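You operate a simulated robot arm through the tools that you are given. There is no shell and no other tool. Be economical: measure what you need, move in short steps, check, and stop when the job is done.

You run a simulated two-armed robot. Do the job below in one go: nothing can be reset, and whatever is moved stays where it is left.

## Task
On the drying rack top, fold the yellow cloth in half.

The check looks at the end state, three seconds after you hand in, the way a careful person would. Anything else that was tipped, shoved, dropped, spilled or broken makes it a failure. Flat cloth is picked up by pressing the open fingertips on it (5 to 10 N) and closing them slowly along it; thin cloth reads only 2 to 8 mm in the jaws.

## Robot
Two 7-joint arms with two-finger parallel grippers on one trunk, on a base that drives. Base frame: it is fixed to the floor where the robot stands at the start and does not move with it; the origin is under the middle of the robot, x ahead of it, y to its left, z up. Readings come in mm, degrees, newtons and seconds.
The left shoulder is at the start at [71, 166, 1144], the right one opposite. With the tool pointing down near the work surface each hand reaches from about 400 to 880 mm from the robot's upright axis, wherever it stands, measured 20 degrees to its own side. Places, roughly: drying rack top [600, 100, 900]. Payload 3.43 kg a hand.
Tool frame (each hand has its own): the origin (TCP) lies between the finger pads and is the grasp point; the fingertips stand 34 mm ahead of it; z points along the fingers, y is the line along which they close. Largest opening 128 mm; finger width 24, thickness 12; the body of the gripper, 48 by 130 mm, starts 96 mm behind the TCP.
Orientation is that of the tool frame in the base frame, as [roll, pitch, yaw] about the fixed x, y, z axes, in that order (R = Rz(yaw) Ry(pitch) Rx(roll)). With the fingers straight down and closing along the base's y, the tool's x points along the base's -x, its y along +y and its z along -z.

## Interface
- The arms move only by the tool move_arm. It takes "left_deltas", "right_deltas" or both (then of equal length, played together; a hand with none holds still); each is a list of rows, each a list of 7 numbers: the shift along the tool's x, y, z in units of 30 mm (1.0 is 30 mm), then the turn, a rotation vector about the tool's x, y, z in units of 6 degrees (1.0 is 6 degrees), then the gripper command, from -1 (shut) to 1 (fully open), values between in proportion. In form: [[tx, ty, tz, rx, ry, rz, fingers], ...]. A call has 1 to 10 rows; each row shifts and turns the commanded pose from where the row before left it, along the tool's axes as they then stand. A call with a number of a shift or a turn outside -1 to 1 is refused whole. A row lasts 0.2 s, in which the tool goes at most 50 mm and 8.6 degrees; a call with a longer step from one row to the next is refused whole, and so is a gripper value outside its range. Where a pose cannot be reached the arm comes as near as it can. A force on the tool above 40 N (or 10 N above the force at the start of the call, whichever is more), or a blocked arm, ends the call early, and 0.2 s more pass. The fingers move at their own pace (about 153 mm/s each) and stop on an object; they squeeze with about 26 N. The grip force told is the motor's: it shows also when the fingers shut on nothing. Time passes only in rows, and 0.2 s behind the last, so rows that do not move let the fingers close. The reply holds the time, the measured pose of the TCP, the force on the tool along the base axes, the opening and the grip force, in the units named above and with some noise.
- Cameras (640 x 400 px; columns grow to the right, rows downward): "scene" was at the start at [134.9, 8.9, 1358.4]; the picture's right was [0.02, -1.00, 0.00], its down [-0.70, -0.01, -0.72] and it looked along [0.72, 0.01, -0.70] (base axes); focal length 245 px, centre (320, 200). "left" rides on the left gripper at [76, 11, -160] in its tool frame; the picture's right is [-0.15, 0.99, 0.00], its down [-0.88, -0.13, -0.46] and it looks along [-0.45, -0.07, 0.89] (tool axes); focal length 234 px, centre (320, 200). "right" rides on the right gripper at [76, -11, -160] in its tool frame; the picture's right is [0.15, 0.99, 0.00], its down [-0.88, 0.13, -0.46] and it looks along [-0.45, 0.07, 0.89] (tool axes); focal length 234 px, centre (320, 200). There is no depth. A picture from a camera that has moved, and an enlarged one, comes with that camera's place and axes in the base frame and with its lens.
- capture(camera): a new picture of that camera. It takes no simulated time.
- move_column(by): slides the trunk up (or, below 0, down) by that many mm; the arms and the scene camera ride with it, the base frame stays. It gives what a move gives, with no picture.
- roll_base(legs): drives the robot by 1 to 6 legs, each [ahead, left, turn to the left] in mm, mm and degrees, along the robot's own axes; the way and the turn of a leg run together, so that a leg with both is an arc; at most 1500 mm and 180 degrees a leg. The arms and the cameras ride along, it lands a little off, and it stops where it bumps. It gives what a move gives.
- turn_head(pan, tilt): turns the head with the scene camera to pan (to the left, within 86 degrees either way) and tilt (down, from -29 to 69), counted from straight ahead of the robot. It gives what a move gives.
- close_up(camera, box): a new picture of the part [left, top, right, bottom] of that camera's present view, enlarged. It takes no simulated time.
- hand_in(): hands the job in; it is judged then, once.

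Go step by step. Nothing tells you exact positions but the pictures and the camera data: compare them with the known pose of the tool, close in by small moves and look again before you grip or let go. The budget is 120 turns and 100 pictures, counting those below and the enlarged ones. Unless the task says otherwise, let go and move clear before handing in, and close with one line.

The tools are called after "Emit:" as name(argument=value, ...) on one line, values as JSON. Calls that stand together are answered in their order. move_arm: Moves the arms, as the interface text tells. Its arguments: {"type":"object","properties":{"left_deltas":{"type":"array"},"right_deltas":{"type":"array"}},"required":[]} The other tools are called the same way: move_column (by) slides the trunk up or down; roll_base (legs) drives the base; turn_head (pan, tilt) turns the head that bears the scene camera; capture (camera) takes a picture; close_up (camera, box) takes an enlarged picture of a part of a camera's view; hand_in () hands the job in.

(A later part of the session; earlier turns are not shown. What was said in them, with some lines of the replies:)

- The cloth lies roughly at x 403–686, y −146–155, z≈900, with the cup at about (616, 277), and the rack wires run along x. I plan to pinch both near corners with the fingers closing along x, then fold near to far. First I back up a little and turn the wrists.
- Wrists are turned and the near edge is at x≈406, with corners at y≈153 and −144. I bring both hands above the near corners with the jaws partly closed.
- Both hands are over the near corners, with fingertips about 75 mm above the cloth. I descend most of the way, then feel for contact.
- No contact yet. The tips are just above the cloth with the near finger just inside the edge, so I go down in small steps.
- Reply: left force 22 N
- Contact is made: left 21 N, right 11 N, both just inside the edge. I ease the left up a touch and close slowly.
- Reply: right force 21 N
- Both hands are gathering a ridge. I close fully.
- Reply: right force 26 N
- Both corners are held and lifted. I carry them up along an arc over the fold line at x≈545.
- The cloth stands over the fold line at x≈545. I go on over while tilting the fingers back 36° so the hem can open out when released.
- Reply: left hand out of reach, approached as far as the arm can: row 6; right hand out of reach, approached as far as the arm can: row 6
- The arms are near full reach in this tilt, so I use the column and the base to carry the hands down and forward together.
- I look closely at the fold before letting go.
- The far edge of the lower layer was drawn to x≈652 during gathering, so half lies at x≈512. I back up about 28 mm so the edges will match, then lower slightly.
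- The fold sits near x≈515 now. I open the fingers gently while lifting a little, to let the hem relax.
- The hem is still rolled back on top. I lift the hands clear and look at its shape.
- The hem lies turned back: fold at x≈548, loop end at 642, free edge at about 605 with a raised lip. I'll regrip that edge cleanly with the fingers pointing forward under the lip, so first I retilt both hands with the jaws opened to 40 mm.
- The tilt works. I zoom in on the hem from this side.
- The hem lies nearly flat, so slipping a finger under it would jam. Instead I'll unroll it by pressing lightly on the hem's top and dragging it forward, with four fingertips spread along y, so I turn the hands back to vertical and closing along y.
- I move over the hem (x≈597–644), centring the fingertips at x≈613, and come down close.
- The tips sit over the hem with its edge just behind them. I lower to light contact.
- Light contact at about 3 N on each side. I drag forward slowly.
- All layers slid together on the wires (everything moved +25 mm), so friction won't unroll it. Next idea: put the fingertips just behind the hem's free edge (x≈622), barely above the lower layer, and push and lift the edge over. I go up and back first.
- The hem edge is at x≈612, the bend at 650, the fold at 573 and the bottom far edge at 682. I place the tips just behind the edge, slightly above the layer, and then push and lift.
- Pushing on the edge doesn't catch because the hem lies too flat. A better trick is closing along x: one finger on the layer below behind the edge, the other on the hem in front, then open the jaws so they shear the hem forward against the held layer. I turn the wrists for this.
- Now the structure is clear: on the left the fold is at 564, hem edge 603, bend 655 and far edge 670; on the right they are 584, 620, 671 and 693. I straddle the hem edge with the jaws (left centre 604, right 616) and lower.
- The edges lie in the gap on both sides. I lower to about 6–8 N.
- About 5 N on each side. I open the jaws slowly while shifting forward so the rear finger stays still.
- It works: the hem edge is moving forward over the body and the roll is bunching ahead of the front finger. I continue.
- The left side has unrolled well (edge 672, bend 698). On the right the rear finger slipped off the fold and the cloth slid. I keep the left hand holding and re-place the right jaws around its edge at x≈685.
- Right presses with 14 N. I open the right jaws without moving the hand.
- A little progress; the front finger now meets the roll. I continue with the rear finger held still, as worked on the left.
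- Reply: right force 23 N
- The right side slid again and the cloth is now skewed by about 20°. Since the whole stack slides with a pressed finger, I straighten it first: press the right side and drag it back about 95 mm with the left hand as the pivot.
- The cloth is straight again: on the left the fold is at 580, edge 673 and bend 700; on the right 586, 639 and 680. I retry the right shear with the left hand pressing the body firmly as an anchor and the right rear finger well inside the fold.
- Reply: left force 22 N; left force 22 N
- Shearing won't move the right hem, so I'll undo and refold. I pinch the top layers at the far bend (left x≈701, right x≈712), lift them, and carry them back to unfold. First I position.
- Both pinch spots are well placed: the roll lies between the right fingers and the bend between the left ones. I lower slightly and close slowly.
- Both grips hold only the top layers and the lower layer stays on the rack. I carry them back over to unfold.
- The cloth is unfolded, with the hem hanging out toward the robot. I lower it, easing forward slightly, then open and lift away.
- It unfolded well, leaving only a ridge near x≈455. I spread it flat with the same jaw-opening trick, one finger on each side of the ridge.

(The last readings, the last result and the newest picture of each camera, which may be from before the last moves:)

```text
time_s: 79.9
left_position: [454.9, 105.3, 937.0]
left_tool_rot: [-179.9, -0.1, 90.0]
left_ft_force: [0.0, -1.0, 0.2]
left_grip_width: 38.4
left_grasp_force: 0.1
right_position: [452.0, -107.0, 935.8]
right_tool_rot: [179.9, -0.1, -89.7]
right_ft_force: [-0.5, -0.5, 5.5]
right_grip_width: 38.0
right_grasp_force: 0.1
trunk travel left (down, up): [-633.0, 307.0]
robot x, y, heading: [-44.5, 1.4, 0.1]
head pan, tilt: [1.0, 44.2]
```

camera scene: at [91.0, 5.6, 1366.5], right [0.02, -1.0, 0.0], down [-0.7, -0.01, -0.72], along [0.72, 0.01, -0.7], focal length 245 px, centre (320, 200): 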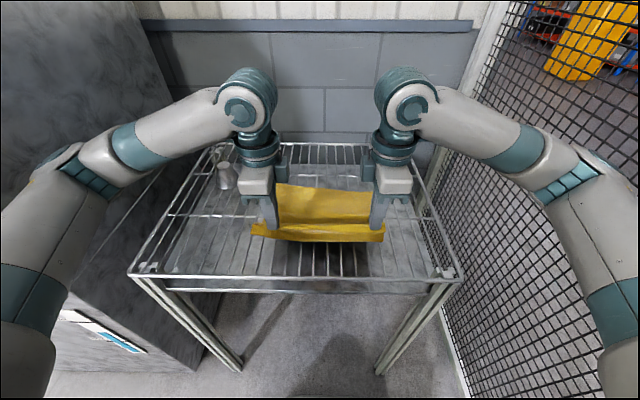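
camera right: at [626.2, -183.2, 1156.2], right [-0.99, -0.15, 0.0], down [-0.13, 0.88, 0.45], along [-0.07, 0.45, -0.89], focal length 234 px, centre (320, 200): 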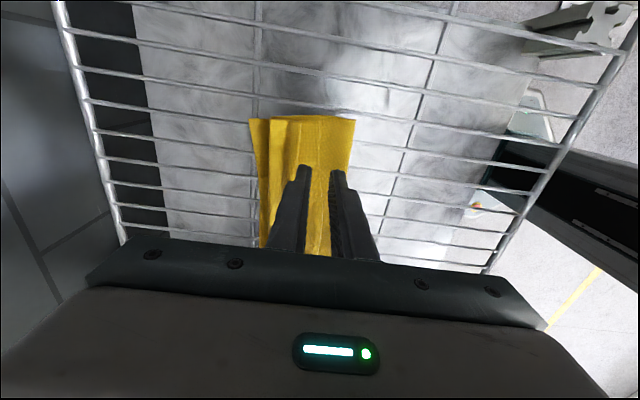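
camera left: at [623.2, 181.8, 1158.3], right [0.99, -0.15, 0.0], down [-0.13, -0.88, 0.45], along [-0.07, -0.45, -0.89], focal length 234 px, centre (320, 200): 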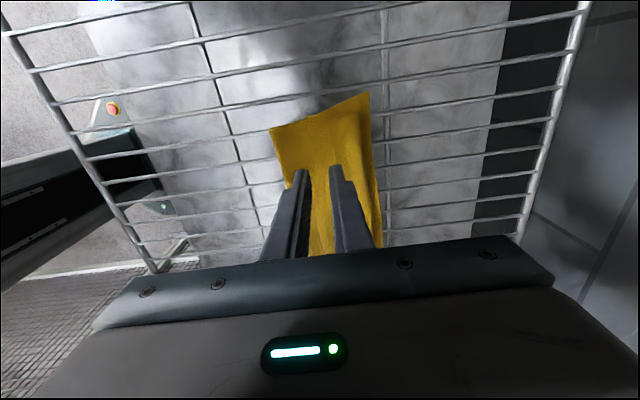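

Emit:
move_arm(left_deltas=[[0, 0, 0.08, 0, 0, 0, -0.4], [0, 0, 0, 0, 0, 0, -0.4]], right_deltas=[[0, 0, 0.01, 0, 0, 0, -0.4], [0, 0, 0, 0, 0, 0, -0.4]])

Emit:
move_arm(left_deltas=[[0, 0, 0, 0, 0, 0, -0.28], [0, 0, 0, 0, 0, 0, -0.16], [0, 0, 0, 0, 0, 0, -0.04], [0, 0, 0, 0, 0, 0, 0.08], [0, 0, 0, 0, 0, 0, 0.2], [0, 0, 0, 0, 0, 0, 0.32], [0, 0, 0, 0, 0, 0, 0.44], [0, 0, 0, 0, 0, 0, 0.56], [0, 0, 0, 0, 0, 0, 0.68], [0, 0, 0, 0, 0, 0, 0.68]], right_deltas=[[0, 0, 0, 0, 0, 0, -0.28], [0, 0, 0, 0, 0, 0, -0.16], [0, 0, 0, 0, 0, 0, -0.04], [0, 0, 0, 0, 0, 0, 0.08], [0, 0, 0, 0, 0, 0, 0.2], [0, 0, 0, 0, 0, 0, 0.32], [0, 0, 0, 0, 0, 0, 0.44], [0, 0, 0, 0, 0, 0, 0.56], [0, 0, 0, 0, 0, 0, 0.68], [0, 0, 0, 0, 0, 0, 0.68]])

Emit:
move_arm(left_deltas=[[0, 0, -0.8, 0, 0, 0, 0.68], [0, 0, -1, 0, 0, 0, 0], [0, 0, -1, 0, 0, 0, -0.6], [0, 0, 0, 0, 0, 0, -0.6]], right_deltas=[[0, 0, -0.8, 0, 0, 0, 0.68], [0, 0, -1, 0, 0, 0, 0], [0, 0, -1, 0, 0, 0, -0.6], [0, 0, 0, 0, 0, 0, -0.6]])

Emit:
close_up(camera="scene", box=[208, 140, 432, 280])

```text
time_s: 80.5
left_position: [455.9, 105.1, 934.5]
left_tool_rot: [-180.0, -0.1, 90.0]
left_ft_force: [-0.7, -0.8, 10.4]
left_grip_width: 38.9
left_grasp_force: 0.5
right_position: [451.7, -109.3, 936.0]
right_tool_rot: [180.0, -0.1, -89.8]
right_ft_force: [0.1, -0.2, 6.4]
right_grip_width: 37.4
right_grasp_force: 0.0
trunk travel left (down, up): [-633.0, 307.0]
robot x, y, heading: [-43.1, 3.3, 0.2]
head pan, tilt: [1.0, 44.2]
```

```text
time_s: 82.7
left_position: [455.5, 105.5, 935.5]
left_tool_rot: [-180.0, -0.1, 90.0]
left_ft_force: [3.4, -0.2, 25.2]
left_grip_width: 104.3
left_grasp_force: 0.1
right_position: [450.8, -109.3, 934.6]
right_tool_rot: [179.9, -0.2, -89.7]
right_ft_force: [0.9, 1.0, 5.8]
right_grip_width: 106.9
right_grasp_force: 0.0
trunk travel left (down, up): [-633.0, 307.0]
robot x, y, heading: [-45.7, -1.9, 0.2]
head pan, tilt: [1.0, 44.2]
```

```text
time_s: 83.7
left_position: [459.6, 106.6, 1018.2]
left_tool_rot: [-180.0, -0.1, 90.0]
left_ft_force: [0.0, -0.2, -0.2]
left_grip_width: 25.7
left_grasp_force: 0.0
right_position: [452.6, -109.0, 1019.4]
right_tool_rot: [179.8, -0.1, -89.8]
right_ft_force: [-0.2, 0.2, -0.1]
right_grip_width: 25.7
right_grasp_force: 0.1
trunk travel left (down, up): [-633.0, 307.0]
robot x, y, heading: [-45.9, -2.8, 0.1]
head pan, tilt: [1.0, 44.2]
```

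```text
2.86 times, centred on (320, 210) of scene
camera zoom: at [91.0, 5.4, 1366.5], right [0.02, -1.0, 0.0], down [-0.7, -0.01, -0.72], along [0.72, 0.01, -0.7], focal length 701 px, centre (320, 171)
```

zoom: 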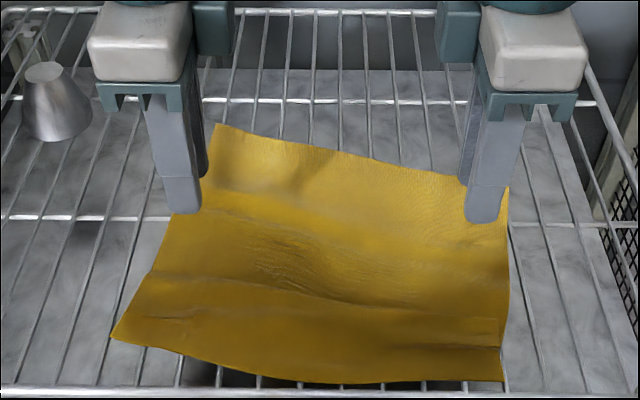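

Nearly flat. The near corners are at about (384, 169) and (354, −124), but the right side still holds slack and its far corner sits at x≈552. I hold the near middle with the left hand and pull the far-right part forward with the right.

Emit:
move_arm(left_deltas=[[-0.8, -0.5, 0, 0, 0, 0, -0.6], [-0.8, -0.5, 0, 0, 0, 0, -0.6], [-0.8, -0.5, 0, 0, 0, 0, -0.6], [-0.8, -0.5, 0, 0, 0, 0, -0.6], [0, 0, 1, 0, 0, 0, -0.6], [0, 0, 1, 0, 0, 0, -0.6], [0, 0, 0.65, 0, 0, 0, -0.6], [0, 0, 0.1, 0, 0, 0, -0.6], [0, 0, 0, 0, 0, 0, -0.6]], right_deltas=[[0.22, -0.62, 0, 0, 0, 0, -0.6], [0.22, -0.62, 0, 0, 0, 0, -0.6], [0.22, -0.62, 0, 0, 0, 0, -0.6], [0.22, -0.62, 0, 0, 0, 0, -0.6], [0, 0, 1, 0, 0, 0, -0.6], [0, 0, 1, 0, 0, 0, -0.6], [0, 0, 0.65, 0, 0, 0, -0.6], [0, 0, 0.1, 0, 0, 0, -0.6], [0, 0, 0, 0, 0, 0, -0.6]])

Emit:
move_arm(left_deltas=[[0, 0, 0.07, 0, 0, 0, -0.6], [0, 0, 0, 0, 0, 0, -0.6]], right_deltas=[[0, 0, 0.07, 0, 0, 0, -0.6], [0, 0, 0, 0, 0, 0, -0.6]])

```text
time_s: 85.7
left_position: [396.7, 9.9, 936.6]
left_tool_rot: [-180.0, 0.0, 90.0]
left_ft_force: [-0.5, 0.8, 0.4]
left_grip_width: 25.7
left_grasp_force: 0.1
right_position: [525.9, -134.6, 936.7]
right_tool_rot: [179.8, -0.1, -89.8]
right_ft_force: [-0.6, 0.1, 0.5]
right_grip_width: 25.7
right_grasp_force: 0.1
trunk travel left (down, up): [-633.0, 307.0]
robot x, y, heading: [-41.0, -0.1, -0.1]
head pan, tilt: [1.0, 44.2]
```

```text
time_s: 86.3
left_position: [396.8, 10.6, 934.7]
left_tool_rot: [179.9, 0.0, 90.0]
left_ft_force: [1.8, -1.1, 16.9]
left_grip_width: 26.2
left_grasp_force: 0.7
right_position: [525.2, -133.9, 935.0]
right_tool_rot: [-180.0, -0.1, -89.8]
right_ft_force: [0.7, -0.7, 3.0]
right_grip_width: 25.6
right_grasp_force: 0.1
trunk travel left (down, up): [-633.0, 307.0]
robot x, y, heading: [-46.2, -0.7, 0.1]
head pan, tilt: [1.0, 44.2]
```

Emit:
move_arm(right_deltas=[[0, 0, 0.04, 0, 0, 0, -0.6], [0, -0.27, 0, 0, 0, 0, -0.6], [0, -0.27, 0, 0, 0, 0, -0.6], [0, -0.27, 0, 0, 0, 0, -0.6], [0, -0.27, 0, 0, 0, 0, -0.6], [0, -0.27, 0, 0, 0, 0, -0.6], [0, -0.27, 0, 0, 0, 0, -0.6], [0, -0.27, 0, 0, 0, 0, -0.6], [0, -0.27, 0, 0, 0, 0, -0.6], [0, 0, 0, 0, 0, 0, -0.6]])

Emit:
move_arm(left_deltas=[[0, 0, -1, 0, 0, 0, -0.6], [0, 0, -1, 0, 0, 0, -0.6], [0, 0, -0.7, 0, 0, 0, -0.6], [0.8, 0.5, 0, 0, 0, 0, -0.6], [0.8, 0.5, 0, 0, 0, 0, -0.6], [0.8, 0.5, 0, 0, 0, 0, -0.6], [0.8, 0.5, 0, 0, 0, 0, -0.6], [0, 0, 0, 0, 0, 0, -0.6]], right_deltas=[[0, 0, -1, 0, 0, 0, -0.6], [0, 0, -1, 0, 0, 0, -0.6], [0, 0, -0.7, 0, 0, 0, -0.6], [0, 0, 0, 0, 0, 0, -0.6], [0, 0, 0, 0, 0, 0, -0.6], [0, 0, 0, 0, 0, 0, -0.6], [0, 0, 0, 0, 0, 0, -0.6], [0, 0, 0, 0, 0, 0, -0.6]])

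Emit:
close_up(camera="scene", box=[208, 140, 432, 280])

```text
time_s: 88.5
left_position: [394.2, 10.1, 934.7]
left_tool_rot: [179.9, 0.0, 90.1]
left_ft_force: [3.2, -3.4, 19.7]
left_grip_width: 26.6
left_grasp_force: 1.2
right_position: [588.9, -134.0, 934.6]
right_tool_rot: [180.0, -0.1, -89.8]
right_ft_force: [-5.4, 5.1, 11.8]
right_grip_width: 24.9
right_grasp_force: 0.0
trunk travel left (down, up): [-633.0, 307.0]
robot x, y, heading: [-45.1, 0.2, 0.4]
head pan, tilt: [1.0, 44.2]
```

```text
time_s: 90.3
left_position: [456.9, 105.5, 1013.4]
left_tool_rot: [-179.8, -0.1, 90.1]
left_ft_force: [-0.1, -0.8, -0.5]
left_grip_width: 25.8
left_grasp_force: 0.1
right_position: [590.2, -133.9, 1015.4]
right_tool_rot: [179.8, -0.1, -89.8]
right_ft_force: [-0.3, -0.6, 0.0]
right_grip_width: 25.6
right_grasp_force: 0.1
trunk travel left (down, up): [-633.0, 307.0]
robot x, y, heading: [-41.6, 0.9, -0.0]
head pan, tilt: [1.0, 44.2]
```

```text
2.86 times, centred on (320, 210) of scene
camera zoom: at [90.7, 4.6, 1366.6], right [0.02, -1.0, 0.0], down [-0.7, -0.01, -0.72], along [0.72, 0.01, -0.7], focal length 701 px, centre (320, 171)
```

zoom: 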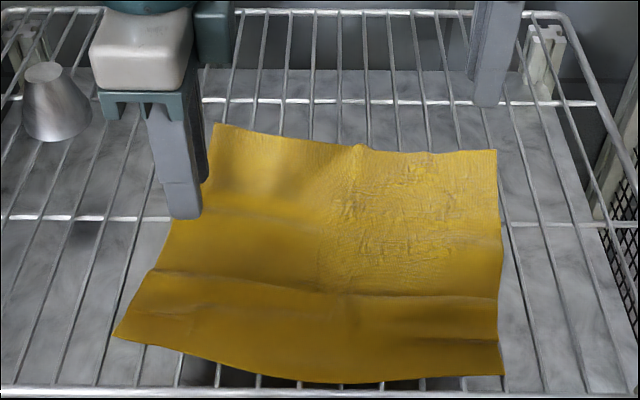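

The cloth is now open and nearly flat: the near edge is at x≈370 at y=110 and x≈356 at y=−110, and the far edge at about 604–636. I go for a new pinch right at the edge with a small gap, so almost no tail is left.

Emit:
move_arm(left_deltas=[[0.02, -0.304, 0, 0, 0, 0, -0.69], [0.02, -0.304, 0, 0, 0, 0, -0.69], [0.02, -0.304, 0, 0, 0, 0, -0.69], [0.02, -0.304, 0, 0, 0, 0, -0.69], [0.02, -0.304, 0, 0, 0, 0, -0.69], [0.02, -0.304, 0, 0, 0, 0, -0.69], [0.02, -0.304, 0, 0, 0, 0, -0.69], [0.02, -0.304, 1, 0, 0, 0, -0.69], [0, 0, 0.9, 0, 0, 0, -0.69], [0, 0, 0.4, 0, 0, 0, -0.69]], right_deltas=[[-0.1, 0.917, 0, 0, 0, 0, -0.69], [-0.1, 0.917, 0, 0, 0, 0, -0.69], [-0.1, 0.917, 0, 0, 0, 0, -0.69], [-0.1, 0.917, 0, 0, 0, 0, -0.69], [-0.1, 0.917, 0, 0, 0, 0, -0.69], [-0.1, 0.917, 0, 0, 0, 0, -0.69], [-0.1, 0.917, 0, 0, 0, 0, -0.69], [-0.1, 0.917, 1, 0, 0, 0, -0.69], [0, 0, 0.9, 0, 0, 0, -0.69], [0, 0, 0.4, 0, 0, 0, -0.69]])

Emit:
close_up(camera="left", box=[220, 80, 460, 230])

Emit:
close_up(camera="right", box=[180, 80, 420, 230])

```text
time_s: 92.5
left_position: [383.6, 111.0, 945.6]
left_tool_rot: [-179.9, 0.0, 89.9]
left_ft_force: [0.2, 0.3, 0.1]
left_grip_width: 19.6
left_grasp_force: 0.0
right_position: [371.0, -111.2, 946.5]
right_tool_rot: [179.8, -0.1, -89.8]
right_ft_force: [-0.7, -0.8, 0.4]
right_grip_width: 19.8
right_grasp_force: 0.2
trunk travel left (down, up): [-633.0, 307.0]
robot x, y, heading: [-39.5, 0.3, -0.1]
head pan, tilt: [1.0, 44.2]
```

```text
2.67 times, centred on (340, 155) of left
camera zoom: at [395.8, 187.5, 1105.6], right [0.99, -0.15, 0.0], down [-0.13, -0.88, 0.45], along [-0.07, -0.45, -0.89], focal length 624 px, centre (267, 320)
```

zoom: 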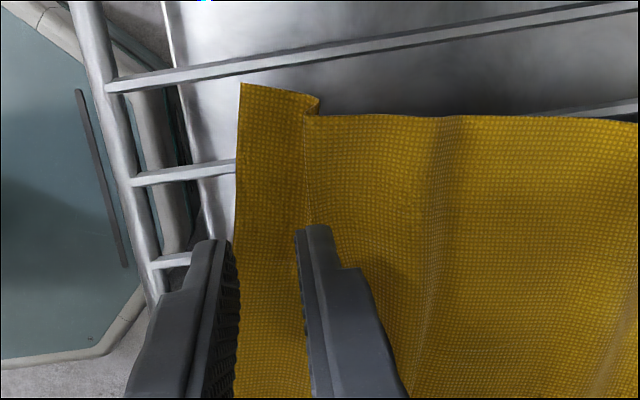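

```text
2.67 times, centred on (300, 155) of right
camera zoom: at [384.2, -186.9, 1104.1], right [-0.99, -0.15, 0.0], down [-0.13, 0.88, 0.45], along [-0.07, 0.45, -0.89], focal length 624 px, centre (373, 320)
```

zoom: 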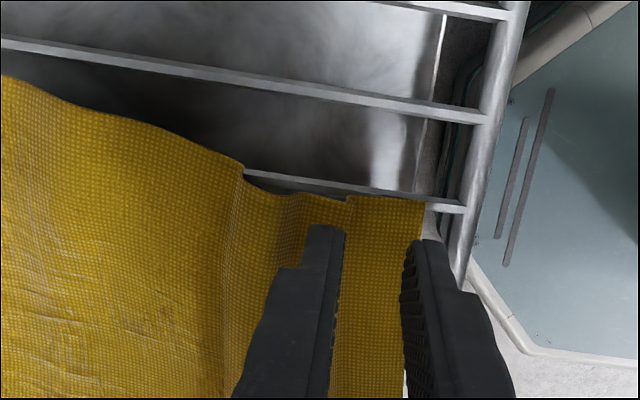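

The near finger's inner face is right at the edge. I shift 4 mm inward, then press.

Emit:
move_arm(left_deltas=[[0, 0.13, 0.15, 0, 0, 0, -0.69], [0, 0, 0.12, 0, 0, 0, -0.69], [0, 0, 0, 0, 0, 0, -0.69]], right_deltas=[[0, -0.13, 0.15, 0, 0, 0, -0.69], [0, 0, 0.12, 0, 0, 0, -0.69], [0, 0, 0, 0, 0, 0, -0.69]])

Emit:
move_arm(left_deltas=[[0, 0, 0.08, 0, 0, 0, -0.69], [0, 0, 0, 0, 0, 0, -0.69]], right_deltas=[[0, 0, 0.08, 0, 0, 0, -0.69], [0, 0, 0, 0, 0, 0, -0.69]])

```text
time_s: 93.3
left_position: [388.4, 110.9, 938.0]
left_tool_rot: [-179.9, -0.1, 90.1]
left_ft_force: [-0.7, -0.3, 0.5]
left_grip_width: 19.8
left_grasp_force: 0.0
right_position: [375.0, -111.8, 936.3]
right_tool_rot: [179.7, -0.1, -89.7]
right_ft_force: [0.3, 0.1, 0.3]
right_grip_width: 19.8
right_grasp_force: 0.0
trunk travel left (down, up): [-633.0, 307.0]
robot x, y, heading: [-40.0, 1.5, -0.0]
head pan, tilt: [1.0, 44.2]
```

```text
time_s: 93.9
left_position: [387.7, 110.8, 936.2]
left_tool_rot: [-179.9, -0.1, 90.0]
left_ft_force: [1.0, 0.5, 0.3]
left_grip_width: 19.9
left_grasp_force: 0.0
right_position: [375.4, -110.2, 935.8]
right_tool_rot: [180.0, -0.1, -89.8]
right_ft_force: [1.2, -1.4, 11.3]
right_grip_width: 20.0
right_grasp_force: 0.1
trunk travel left (down, up): [-633.0, 307.0]
robot x, y, heading: [-37.7, -1.7, 0.0]
head pan, tilt: [1.0, 44.2]
```

Emit:
move_arm(left_deltas=[[0, 0, 0.08, 0, 0, 0, -0.69], [0, 0, 0, 0, 0, 0, -0.69], [0, 0, 0, 0, 0, 0, -0.76], [0, 0, 0, 0, 0, 0, -0.83], [0, 0, 0, 0, 0, 0, -0.9], [0, 0, 0, 0, 0, 0, -1], [0, 0, 0, 0, 0, 0, -1], [0, 0, 0, 0, 0, 0, -1]], right_deltas=[[0, 0, 0, 0, 0, 0, -0.69], [0, 0, 0, 0, 0, 0, -0.69], [0, 0, 0, 0, 0, 0, -0.76], [0, 0, 0, 0, 0, 0, -0.83], [0, 0, 0, 0, 0, 0, -0.9], [0, 0, 0, 0, 0, 0, -1], [0, 0, 0, 0, 0, 0, -1], [0, 0, 0, 0, 0, 0, -1]])

Emit:
move_arm(left_deltas=[[0, 0, -0.3, 0, 0, 0, -1], [0, 0, -0.4, 0, 0, 0, -1], [0, 0, -0.4, 0, 0, 0, -1], [0, 0, 0, 0, 0, 0, -1]], right_deltas=[[0, 0, -0.3, 0, 0, 0, -1], [0, 0, -0.4, 0, 0, 0, -1], [0, 0, -0.4, 0, 0, 0, -1], [0, 0, 0, 0, 0, 0, -1]])

Emit:
capture(camera="left")

Emit:
capture(camera="right")

```text
time_s: 95.7
left_position: [387.4, 110.8, 935.2]
left_tool_rot: [179.9, 0.0, 90.0]
left_ft_force: [1.6, -0.9, 37.8]
left_grip_width: 1.6
left_grasp_force: 26.2
right_position: [372.8, -112.2, 935.1]
right_tool_rot: [-180.0, -0.1, -89.8]
right_ft_force: [0.6, 0.0, 1.6]
right_grip_width: 1.9
right_grasp_force: 26.4
trunk travel left (down, up): [-633.0, 307.0]
robot x, y, heading: [-38.7, -0.4, 0.0]
head pan, tilt: [1.0, 44.2]
```

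```text
time_s: 96.7
left_position: [387.2, 111.2, 967.4]
left_tool_rot: [-179.9, -0.1, 89.9]
left_ft_force: [-0.3, -0.4, -0.4]
left_grip_width: 1.8
left_grasp_force: 25.6
right_position: [375.6, -111.3, 967.9]
right_tool_rot: [179.9, -0.1, -89.7]
right_ft_force: [-0.2, 0.8, -0.1]
right_grip_width: 1.8
right_grasp_force: 26.2
trunk travel left (down, up): [-633.0, 307.0]
robot x, y, heading: [-41.8, 3.5, -0.0]
head pan, tilt: [1.0, 44.2]
```

```text
8 pictures are left
camera left: at [400.3, 186.8, 1126.7], right [0.99, -0.15, 0.0], down [-0.13, -0.88, 0.45], along [-0.07, -0.45, -0.89], focal length 234 px, centre (320, 200)
```

left: 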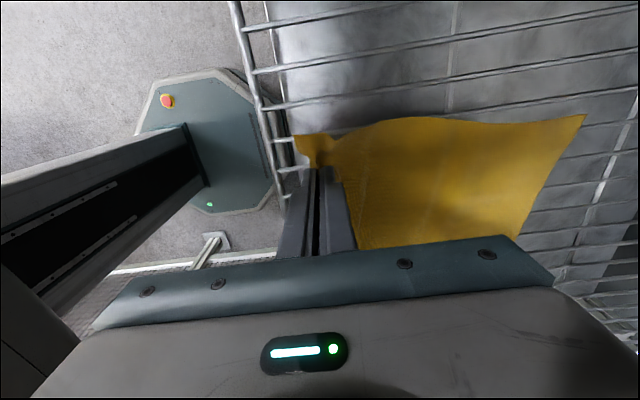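

```text
7 pictures are left
camera right: at [387.7, -187.4, 1126.3], right [-0.99, -0.15, 0.0], down [-0.13, 0.88, 0.45], along [-0.07, 0.45, -0.89], focal length 234 px, centre (320, 200)
```

right: 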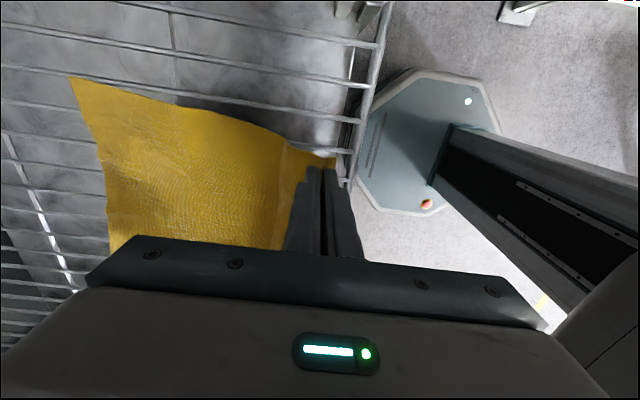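

Both pinches now sit at the very edge. From the pictures, the far edge is at (636, 122)–(600, −157), so I carry the near edge over along an arc with about 37 mm of sideways shift, tilting on the way.

Emit:
move_arm(left_deltas=[[-0.077, 0.37, -0.7, 0, 0, 0, -1], [-0.077, 0.37, -0.7, 0, 0, 0, -1], [-0.077, 0.5, -0.4, 0, 0, 0, -1], [-0.077, 0.5, -0.37, 0, 0, 0, -1], [-0.077, 0.6, -0.13, 0, 0, 0, -1], [-0.077, 0.6, -0.13, 0, 0, 0, -1], [-0.077, 0.6, -0.07, 0, 0, 0, -1], [-0.077, 0.4, 0, 0, 0, 0, -1], [0, 0, 0, 0, 0, 0, -1]], right_deltas=[[0.077, -0.34, -0.7, 0, 0, 0, -1], [0.077, -0.34, -0.7, 0, 0, 0, -1], [0.077, -0.46, -0.4, 0, 0, 0, -1], [0.077, -0.46, -0.37, 0, 0, 0, -1], [0.077, -0.56, -0.13, 0, 0, 0, -1], [0.077, -0.56, -0.13, 0, 0, 0, -1], [0.077, -0.56, -0.07, 0, 0, 0, -1], [0.077, -0.38, 0, 0, 0, 0, -1], [0, 0, 0, 0, 0, 0, -1]])

Emit:
move_arm(left_deltas=[[-0.1, 0.5, 0.1, 1, 0, 0, -1], [-0.1, 0.5, 0.1, 1, 0, 0, -1], [-0.1, 0.5, 0.1, 1, 0, 0, -1], [-0.1, 0.5, 0.1, 1, 0, 0, -1], [-0.1, 0.5, 0.1, 1, 0, 0, -1], [-0.1, 0.5, 0.1, 1, 0, 0, -1], [0, 0, 0, 0, 0, 0, -1]], right_deltas=[[0.1, -0.5, 0.1, -1, 0, 0, -1], [0.1, -0.5, 0.1, -1, 0, 0, -1], [0.1, -0.5, 0.1, -1, 0, 0, -1], [0.1, -0.5, 0.1, -1, 0, 0, -1], [0.1, -0.5, 0.1, -1, 0, 0, -1], [0.1, -0.5, 0.1, -1, 0, 0, -1], [0, 0, 0, 0, 0, 0, -1]])

Emit:
close_up(camera="scene", box=[208, 130, 432, 270])

```text
time_s: 98.7
left_position: [507.1, 94.2, 1042.0]
left_tool_rot: [-179.9, -0.1, 90.1]
left_ft_force: [1.0, 0.6, -0.4]
left_grip_width: 1.7
left_grasp_force: 26.2
right_position: [485.2, -129.0, 1043.1]
right_tool_rot: [179.8, -0.1, -89.8]
right_ft_force: [0.2, 0.3, 0.9]
right_grip_width: 2.0
right_grasp_force: 25.9
trunk travel left (down, up): [-633.0, 307.0]
robot x, y, heading: [-44.5, -0.3, 0.1]
head pan, tilt: [1.0, 44.2]
```

```text
time_s: 100.3
left_position: [587.4, 76.3, 1000.6]
left_tool_rot: [-143.9, -0.1, 90.0]
left_ft_force: [0.0, -0.1, 0.8]
left_grip_width: 1.5
left_grasp_force: 26.2
right_position: [565.6, -145.9, 1004.6]
right_tool_rot: [143.9, -0.1, -89.7]
right_ft_force: [0.9, -0.1, 1.0]
right_grip_width: 1.8
right_grasp_force: 25.9
trunk travel left (down, up): [-633.0, 307.0]
robot x, y, heading: [-44.1, 0.1, -0.3]
head pan, tilt: [1.0, 44.2]
```

```text
2.86 times, centred on (320, 200) of scene
camera zoom: at [89.7, 5.9, 1366.7], right [0.02, -1.0, 0.0], down [-0.7, -0.01, -0.72], along [0.72, 0.01, -0.7], focal length 701 px, centre (320, 200)
```

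zoom: 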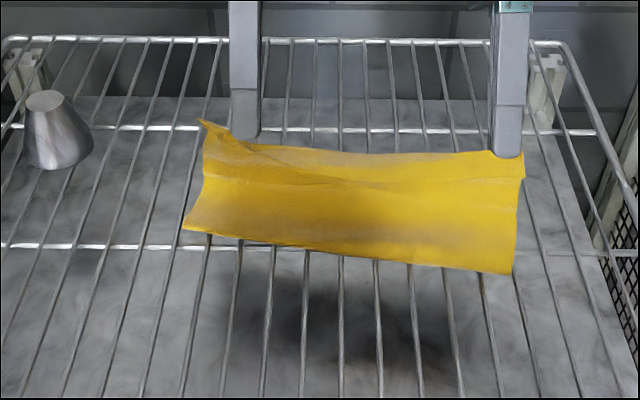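

The fold is forming with the hinge at x≈480–527. I lower and drive forward so the edge lands on the far edge.

Emit:
move_column(by=-40)

Emit:
roll_base(legs=[[52, 0, 0]])

Emit:
move_column(by=-18)

Emit:
capture(camera="left")

```text
time_s: 101.2
left_position: [588.1, 75.5, 960.6]
left_tool_rot: [-143.9, -0.1, 90.0]
left_ft_force: [0.4, 0.4, 0.0]
left_grip_width: 1.9
left_grasp_force: 26.1
right_position: [565.8, -147.1, 962.8]
right_tool_rot: [144.0, -0.1, -89.8]
right_ft_force: [0.2, 0.0, -0.7]
right_grip_width: 1.7
right_grasp_force: 26.0
trunk travel left (down, up): [-593.0, 347.0]
robot x, y, heading: [-44.0, 0.3, 0.1]
head pan, tilt: [1.0, 44.2]
```

```text
time_s: 102.1
left_position: [640.8, 76.3, 958.8]
left_tool_rot: [-143.9, -0.1, 90.1]
left_ft_force: [0.8, -0.8, 0.0]
left_grip_width: 1.5
left_grasp_force: 26.2
right_position: [618.0, -146.6, 963.1]
right_tool_rot: [143.9, -0.1, -89.8]
right_ft_force: [0.2, 0.1, -0.7]
right_grip_width: 1.7
right_grasp_force: 26.2
trunk travel left (down, up): [-593.0, 347.0]
robot x, y, heading: [7.6, 2.5, -0.0]
head pan, tilt: [1.0, 44.2]
```

```text
time_s: 102.8
left_position: [640.4, 76.4, 941.8]
left_tool_rot: [-143.9, -0.1, 90.0]
left_ft_force: [-0.3, -0.3, -0.6]
left_grip_width: 1.6
left_grasp_force: 25.8
right_position: [617.8, -146.9, 943.3]
right_tool_rot: [143.8, -0.1, -89.8]
right_ft_force: [-0.4, 0.9, -0.1]
right_grip_width: 1.7
right_grasp_force: 25.8
trunk travel left (down, up): [-575.0, 365.0]
robot x, y, heading: [5.0, 1.7, -0.0]
head pan, tilt: [1.0, 44.2]
```

```text
5 pictures are left
camera left: at [743.7, 151.5, 1065.2], right [0.8, -0.15, -0.58], down [0.16, -0.88, 0.44], along [-0.58, -0.45, -0.68], focal length 234 px, centre (320, 200)
```

left: 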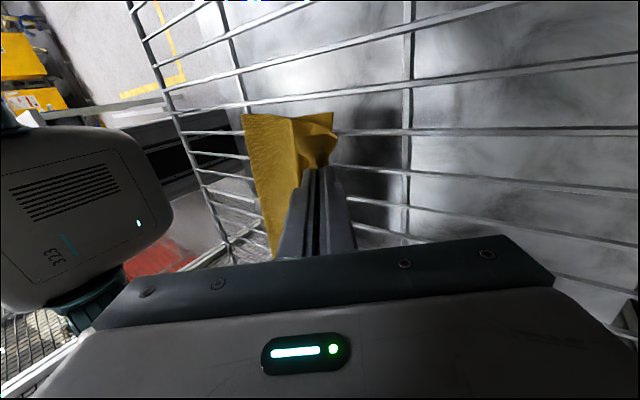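

The edge is close to the far edge (corner at about x=633, tips at x≈620). I release gently and lift away.

Emit:
move_arm(left_deltas=[[0, 0, 0, 0, 0, 0, -0.85], [0, -0.1, -0.13, 0, 0, 0, -0.7], [0, 0, 0, 0, 0, 0, -0.6], [0, 0, 0, 0, 0, 0, -0.6], [0, -0.35, -0.49, 0, 0, 0, -0.6], [0, -0.59, -0.8, 0, 0, 0, -0.6], [0, -0.59, -0.8, 0, 0, 0, -0.6], [0, 0, 0, 0, 0, 0, -0.6]], right_deltas=[[0, 0, 0, 0, 0, 0, -0.85], [0, 0.1, -0.13, 0, 0, 0, -0.7], [0, 0, 0, 0, 0, 0, -0.6], [0, 0, 0, 0, 0, 0, -0.6], [0, 0.35, -0.49, 0, 0, 0, -0.6], [0, 0.59, -0.8, 0, 0, 0, -0.6], [0, 0.59, -0.8, 0, 0, 0, -0.6], [0, 0, 0, 0, 0, 0, -0.6]])

Emit:
close_up(camera="scene", box=[224, 120, 416, 240])

```text
time_s: 104.5
left_position: [639.5, 76.5, 1023.7]
left_tool_rot: [-143.8, 0.0, 90.0]
left_ft_force: [0.5, -0.6, 0.8]
left_grip_width: 26.0
left_grasp_force: 0.1
right_position: [619.0, -145.6, 1026.1]
right_tool_rot: [143.7, -0.1, -89.8]
right_ft_force: [-0.7, -1.2, -0.3]
right_grip_width: 25.5
right_grasp_force: 0.1
trunk travel left (down, up): [-575.0, 365.0]
robot x, y, heading: [4.8, 2.7, -0.3]
head pan, tilt: [1.0, 44.2]
```

```text
3.33 times, centred on (320, 180) of scene
camera zoom: at [143.9, 5.5, 1308.4], right [0.02, -1.0, 0.0], down [-0.7, -0.01, -0.72], along [0.72, 0.01, -0.7], focal length 818 px, centre (320, 267)
```

zoom: 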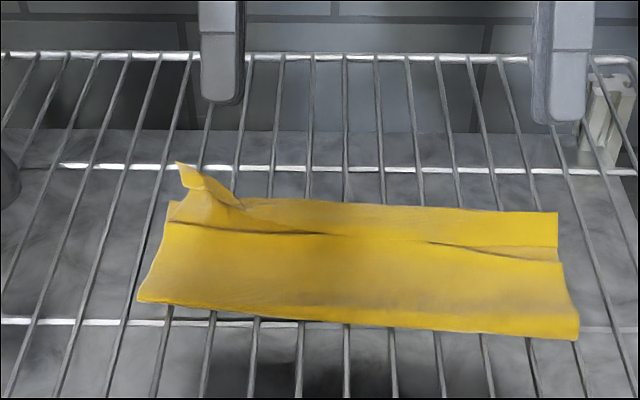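

It is folded in half, with a strip or crease near the far edge and an upturned left corner. I look at it from the left hand camera.

Emit:
close_up(camera="left", box=[180, 40, 420, 190])

```text
2.67 times, centred on (300, 115) of left
camera zoom: at [744.0, 152.4, 1146.9], right [0.8, -0.15, -0.58], down [0.16, -0.88, 0.44], along [-0.58, -0.45, -0.68], focal length 624 px, centre (373, 427)
```

zoom: 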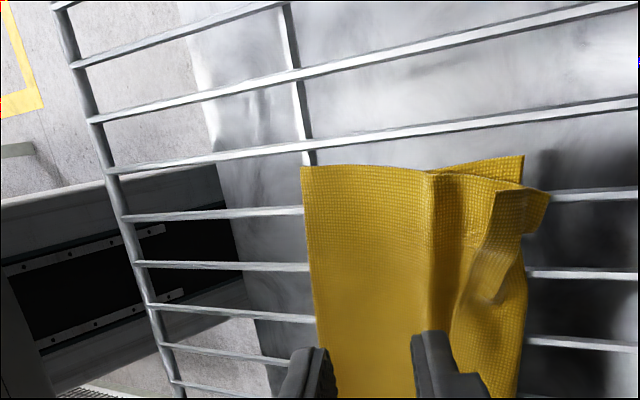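

Emit:
close_up(camera="right", box=[200, 20, 488, 200])

```text
2.22 times, centred on (344, 110) of right
camera zoom: at [723.7, -221.8, 1146.5], right [-0.8, -0.15, 0.59], down [0.16, 0.88, 0.44], along [-0.58, 0.45, -0.68], focal length 520 px, centre (267, 400)
```

zoom: 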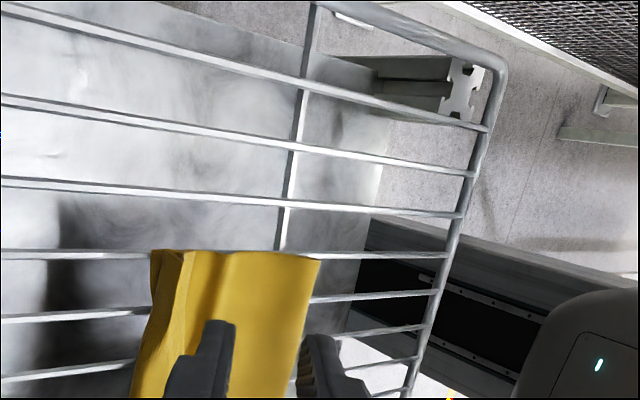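

The fold is good: about 115 mm wide, front edge at 493–519, rear edges nearly matching, with only a short curl at the rear. I set the left hand upright and gently pat the raised left corner flat.

Emit:
move_arm(left_deltas=[[0, 0, 0, -1, 0, 0, -0.6], [0, 0, 0, -1, 0, 0, -0.6], [0, 0, 0, -1, 0, 0, -0.6], [0, 0, 0, -1, 0, 0, -0.6], [0, 0, 0, -1, 0, 0, -0.6], [0, 0, 0, -1, 0, 0, -0.6], [0.9, 0.2, 0, 0, 0, 0, -0.6], [0, 0, 0, 0, 0, 0, -0.6]], right_deltas=[[0, 0, 0, 1, 0, 0, -0.6], [0, 0, 0, 1, 0, 0, -0.6], [0, 0, 0, 1, 0, 0, -0.6], [0, 0, 0, 1, 0, 0, -0.6], [0, 0, 0, 1, 0, 0, -0.6], [0, 0, 0, 1, 0, 0, -0.6], [0, 0, 0, 0, 0, 0, -0.6], [0, 0, 0, 0, 0, 0, -0.6]])

Emit:
move_arm(left_deltas=[[0, 0, 0.9, 0, 0, 0, -0.6], [0, 0, 0.9, 0, 0, 0, -0.6], [0, 0, 0.5, 0, 0, 0, -0.6], [0, 0.05, 0.3, 0, 0, 0, -0.6], [0, 0.05, 0.2, 0, 0, 0, -0.6], [0, 0, 0, 0, 0, 0, -0.6]])

```text
time_s: 106.3
left_position: [644.9, 102.3, 1025.1]
left_tool_rot: [-180.0, -0.1, 90.0]
left_ft_force: [0.4, 1.3, -0.4]
left_grip_width: 25.7
left_grasp_force: 0.1
right_position: [617.1, -148.7, 1027.1]
right_tool_rot: [180.0, -0.1, -89.8]
right_ft_force: [0.1, 0.4, 1.1]
right_grip_width: 25.4
right_grasp_force: 0.2
trunk travel left (down, up): [-575.0, 365.0]
robot x, y, heading: [11.0, 1.1, 0.3]
head pan, tilt: [1.0, 44.2]
```

```text
time_s: 107.8
left_position: [648.5, 103.4, 941.3]
left_tool_rot: [-180.0, -0.1, 90.1]
left_ft_force: [0.0, 0.3, 0.0]
left_grip_width: 25.4
left_grasp_force: 0.1
right_position: [617.4, -146.9, 1027.9]
right_tool_rot: [179.8, -0.1, -89.8]
right_ft_force: [0.6, 0.0, 0.4]
right_grip_width: 25.7
right_grasp_force: 0.1
trunk travel left (down, up): [-575.0, 365.0]
robot x, y, heading: [4.8, 0.2, 0.1]
head pan, tilt: [1.0, 44.2]
```

Emit:
move_arm(left_deltas=[[0, 0, 0.1, 0, 0, 0, -0.6], [0, 0, 0.07, 0, 0, 0, -0.6], [0, 0, 0, 0, 0, 0, -0.6], [0, 0, -0.5, 0, 0, 0, -0.6], [0, 0, -1, 0, 0, 0, -0.6], [0, 0, -1, 0, 0, 0, -0.6], [0, 0, -1, 0, 0, 0, -0.6], [0, 0, 0, 0, 0, 0, -0.6]])

Emit:
close_up(camera="scene", box=[224, 120, 416, 240])

```text
time_s: 109.5
left_position: [648.8, 102.7, 1040.3]
left_tool_rot: [-179.9, -0.1, 89.9]
left_ft_force: [0.5, -1.2, -0.1]
left_grip_width: 25.7
left_grasp_force: 0.1
right_position: [617.2, -146.3, 1026.9]
right_tool_rot: [179.9, 0.0, -89.9]
right_ft_force: [1.1, -0.2, 0.7]
right_grip_width: 25.5
right_grasp_force: 0.0
trunk travel left (down, up): [-575.0, 365.0]
robot x, y, heading: [5.8, -2.1, -0.1]
head pan, tilt: [1.0, 44.2]
```

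```text
3.33 times, centred on (320, 180) of scene
camera zoom: at [143.1, 5.7, 1308.5], right [0.02, -1.0, 0.0], down [-0.7, -0.01, -0.72], along [0.72, 0.01, -0.7], focal length 818 px, centre (320, 267)
```

zoom: 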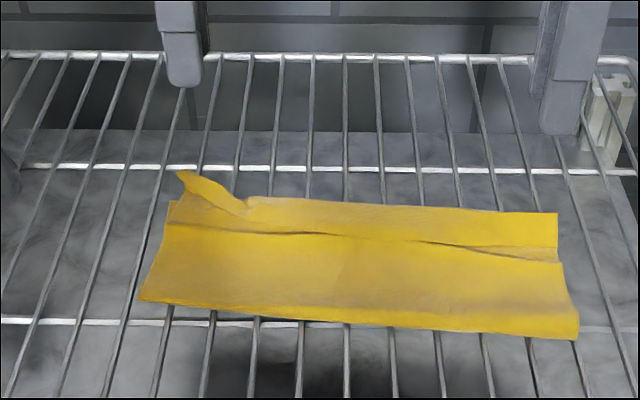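

The cloth is folded in half on the rack and the corner is patted down. The cup is still standing. I move the hands well clear and hand in.

Emit:
move_column(by=80)

Emit:
capture(camera="scene")

```text
time_s: 110.7
left_position: [648.6, 101.2, 1120.3]
left_tool_rot: [-180.0, -0.1, 90.0]
left_ft_force: [0.1, -0.1, 0.0]
left_grip_width: 25.8
left_grasp_force: 0.1
right_position: [617.4, -146.0, 1106.2]
right_tool_rot: [179.8, -0.2, -89.8]
right_ft_force: [-0.2, 0.0, 1.0]
right_grip_width: 25.5
right_grasp_force: 0.0
trunk travel left (down, up): [-655.0, 285.0]
robot x, y, heading: [9.0, 1.3, -0.2]
head pan, tilt: [1.0, 44.2]
```

```text
0 pictures are left
camera scene: at [142.9, 5.5, 1388.5], right [0.02, -1.0, 0.0], down [-0.7, -0.01, -0.72], along [0.72, 0.01, -0.7], focal length 245 px, centre (320, 200)
```

scene: 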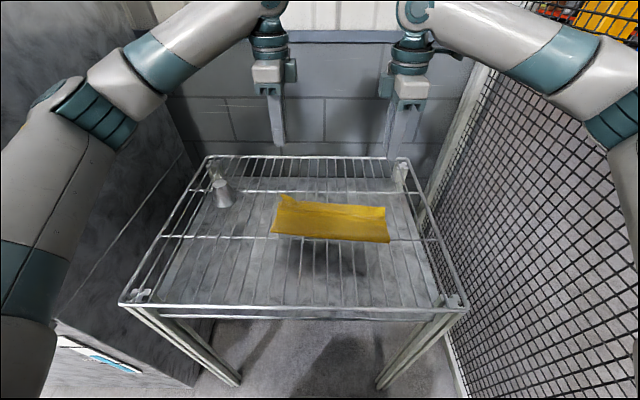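

The cloth lies folded in half on the rack, the cup is untouched, and both hands are clear, so I hand in.

Emit:
hand_in()

```text
The job is handed in.
```

The yellow cloth lies folded in half on the drying rack, but the fold isn't perfectly neat: part of the rear edge is turned back about 25 mm, and the far-left corner still sticks out a little.
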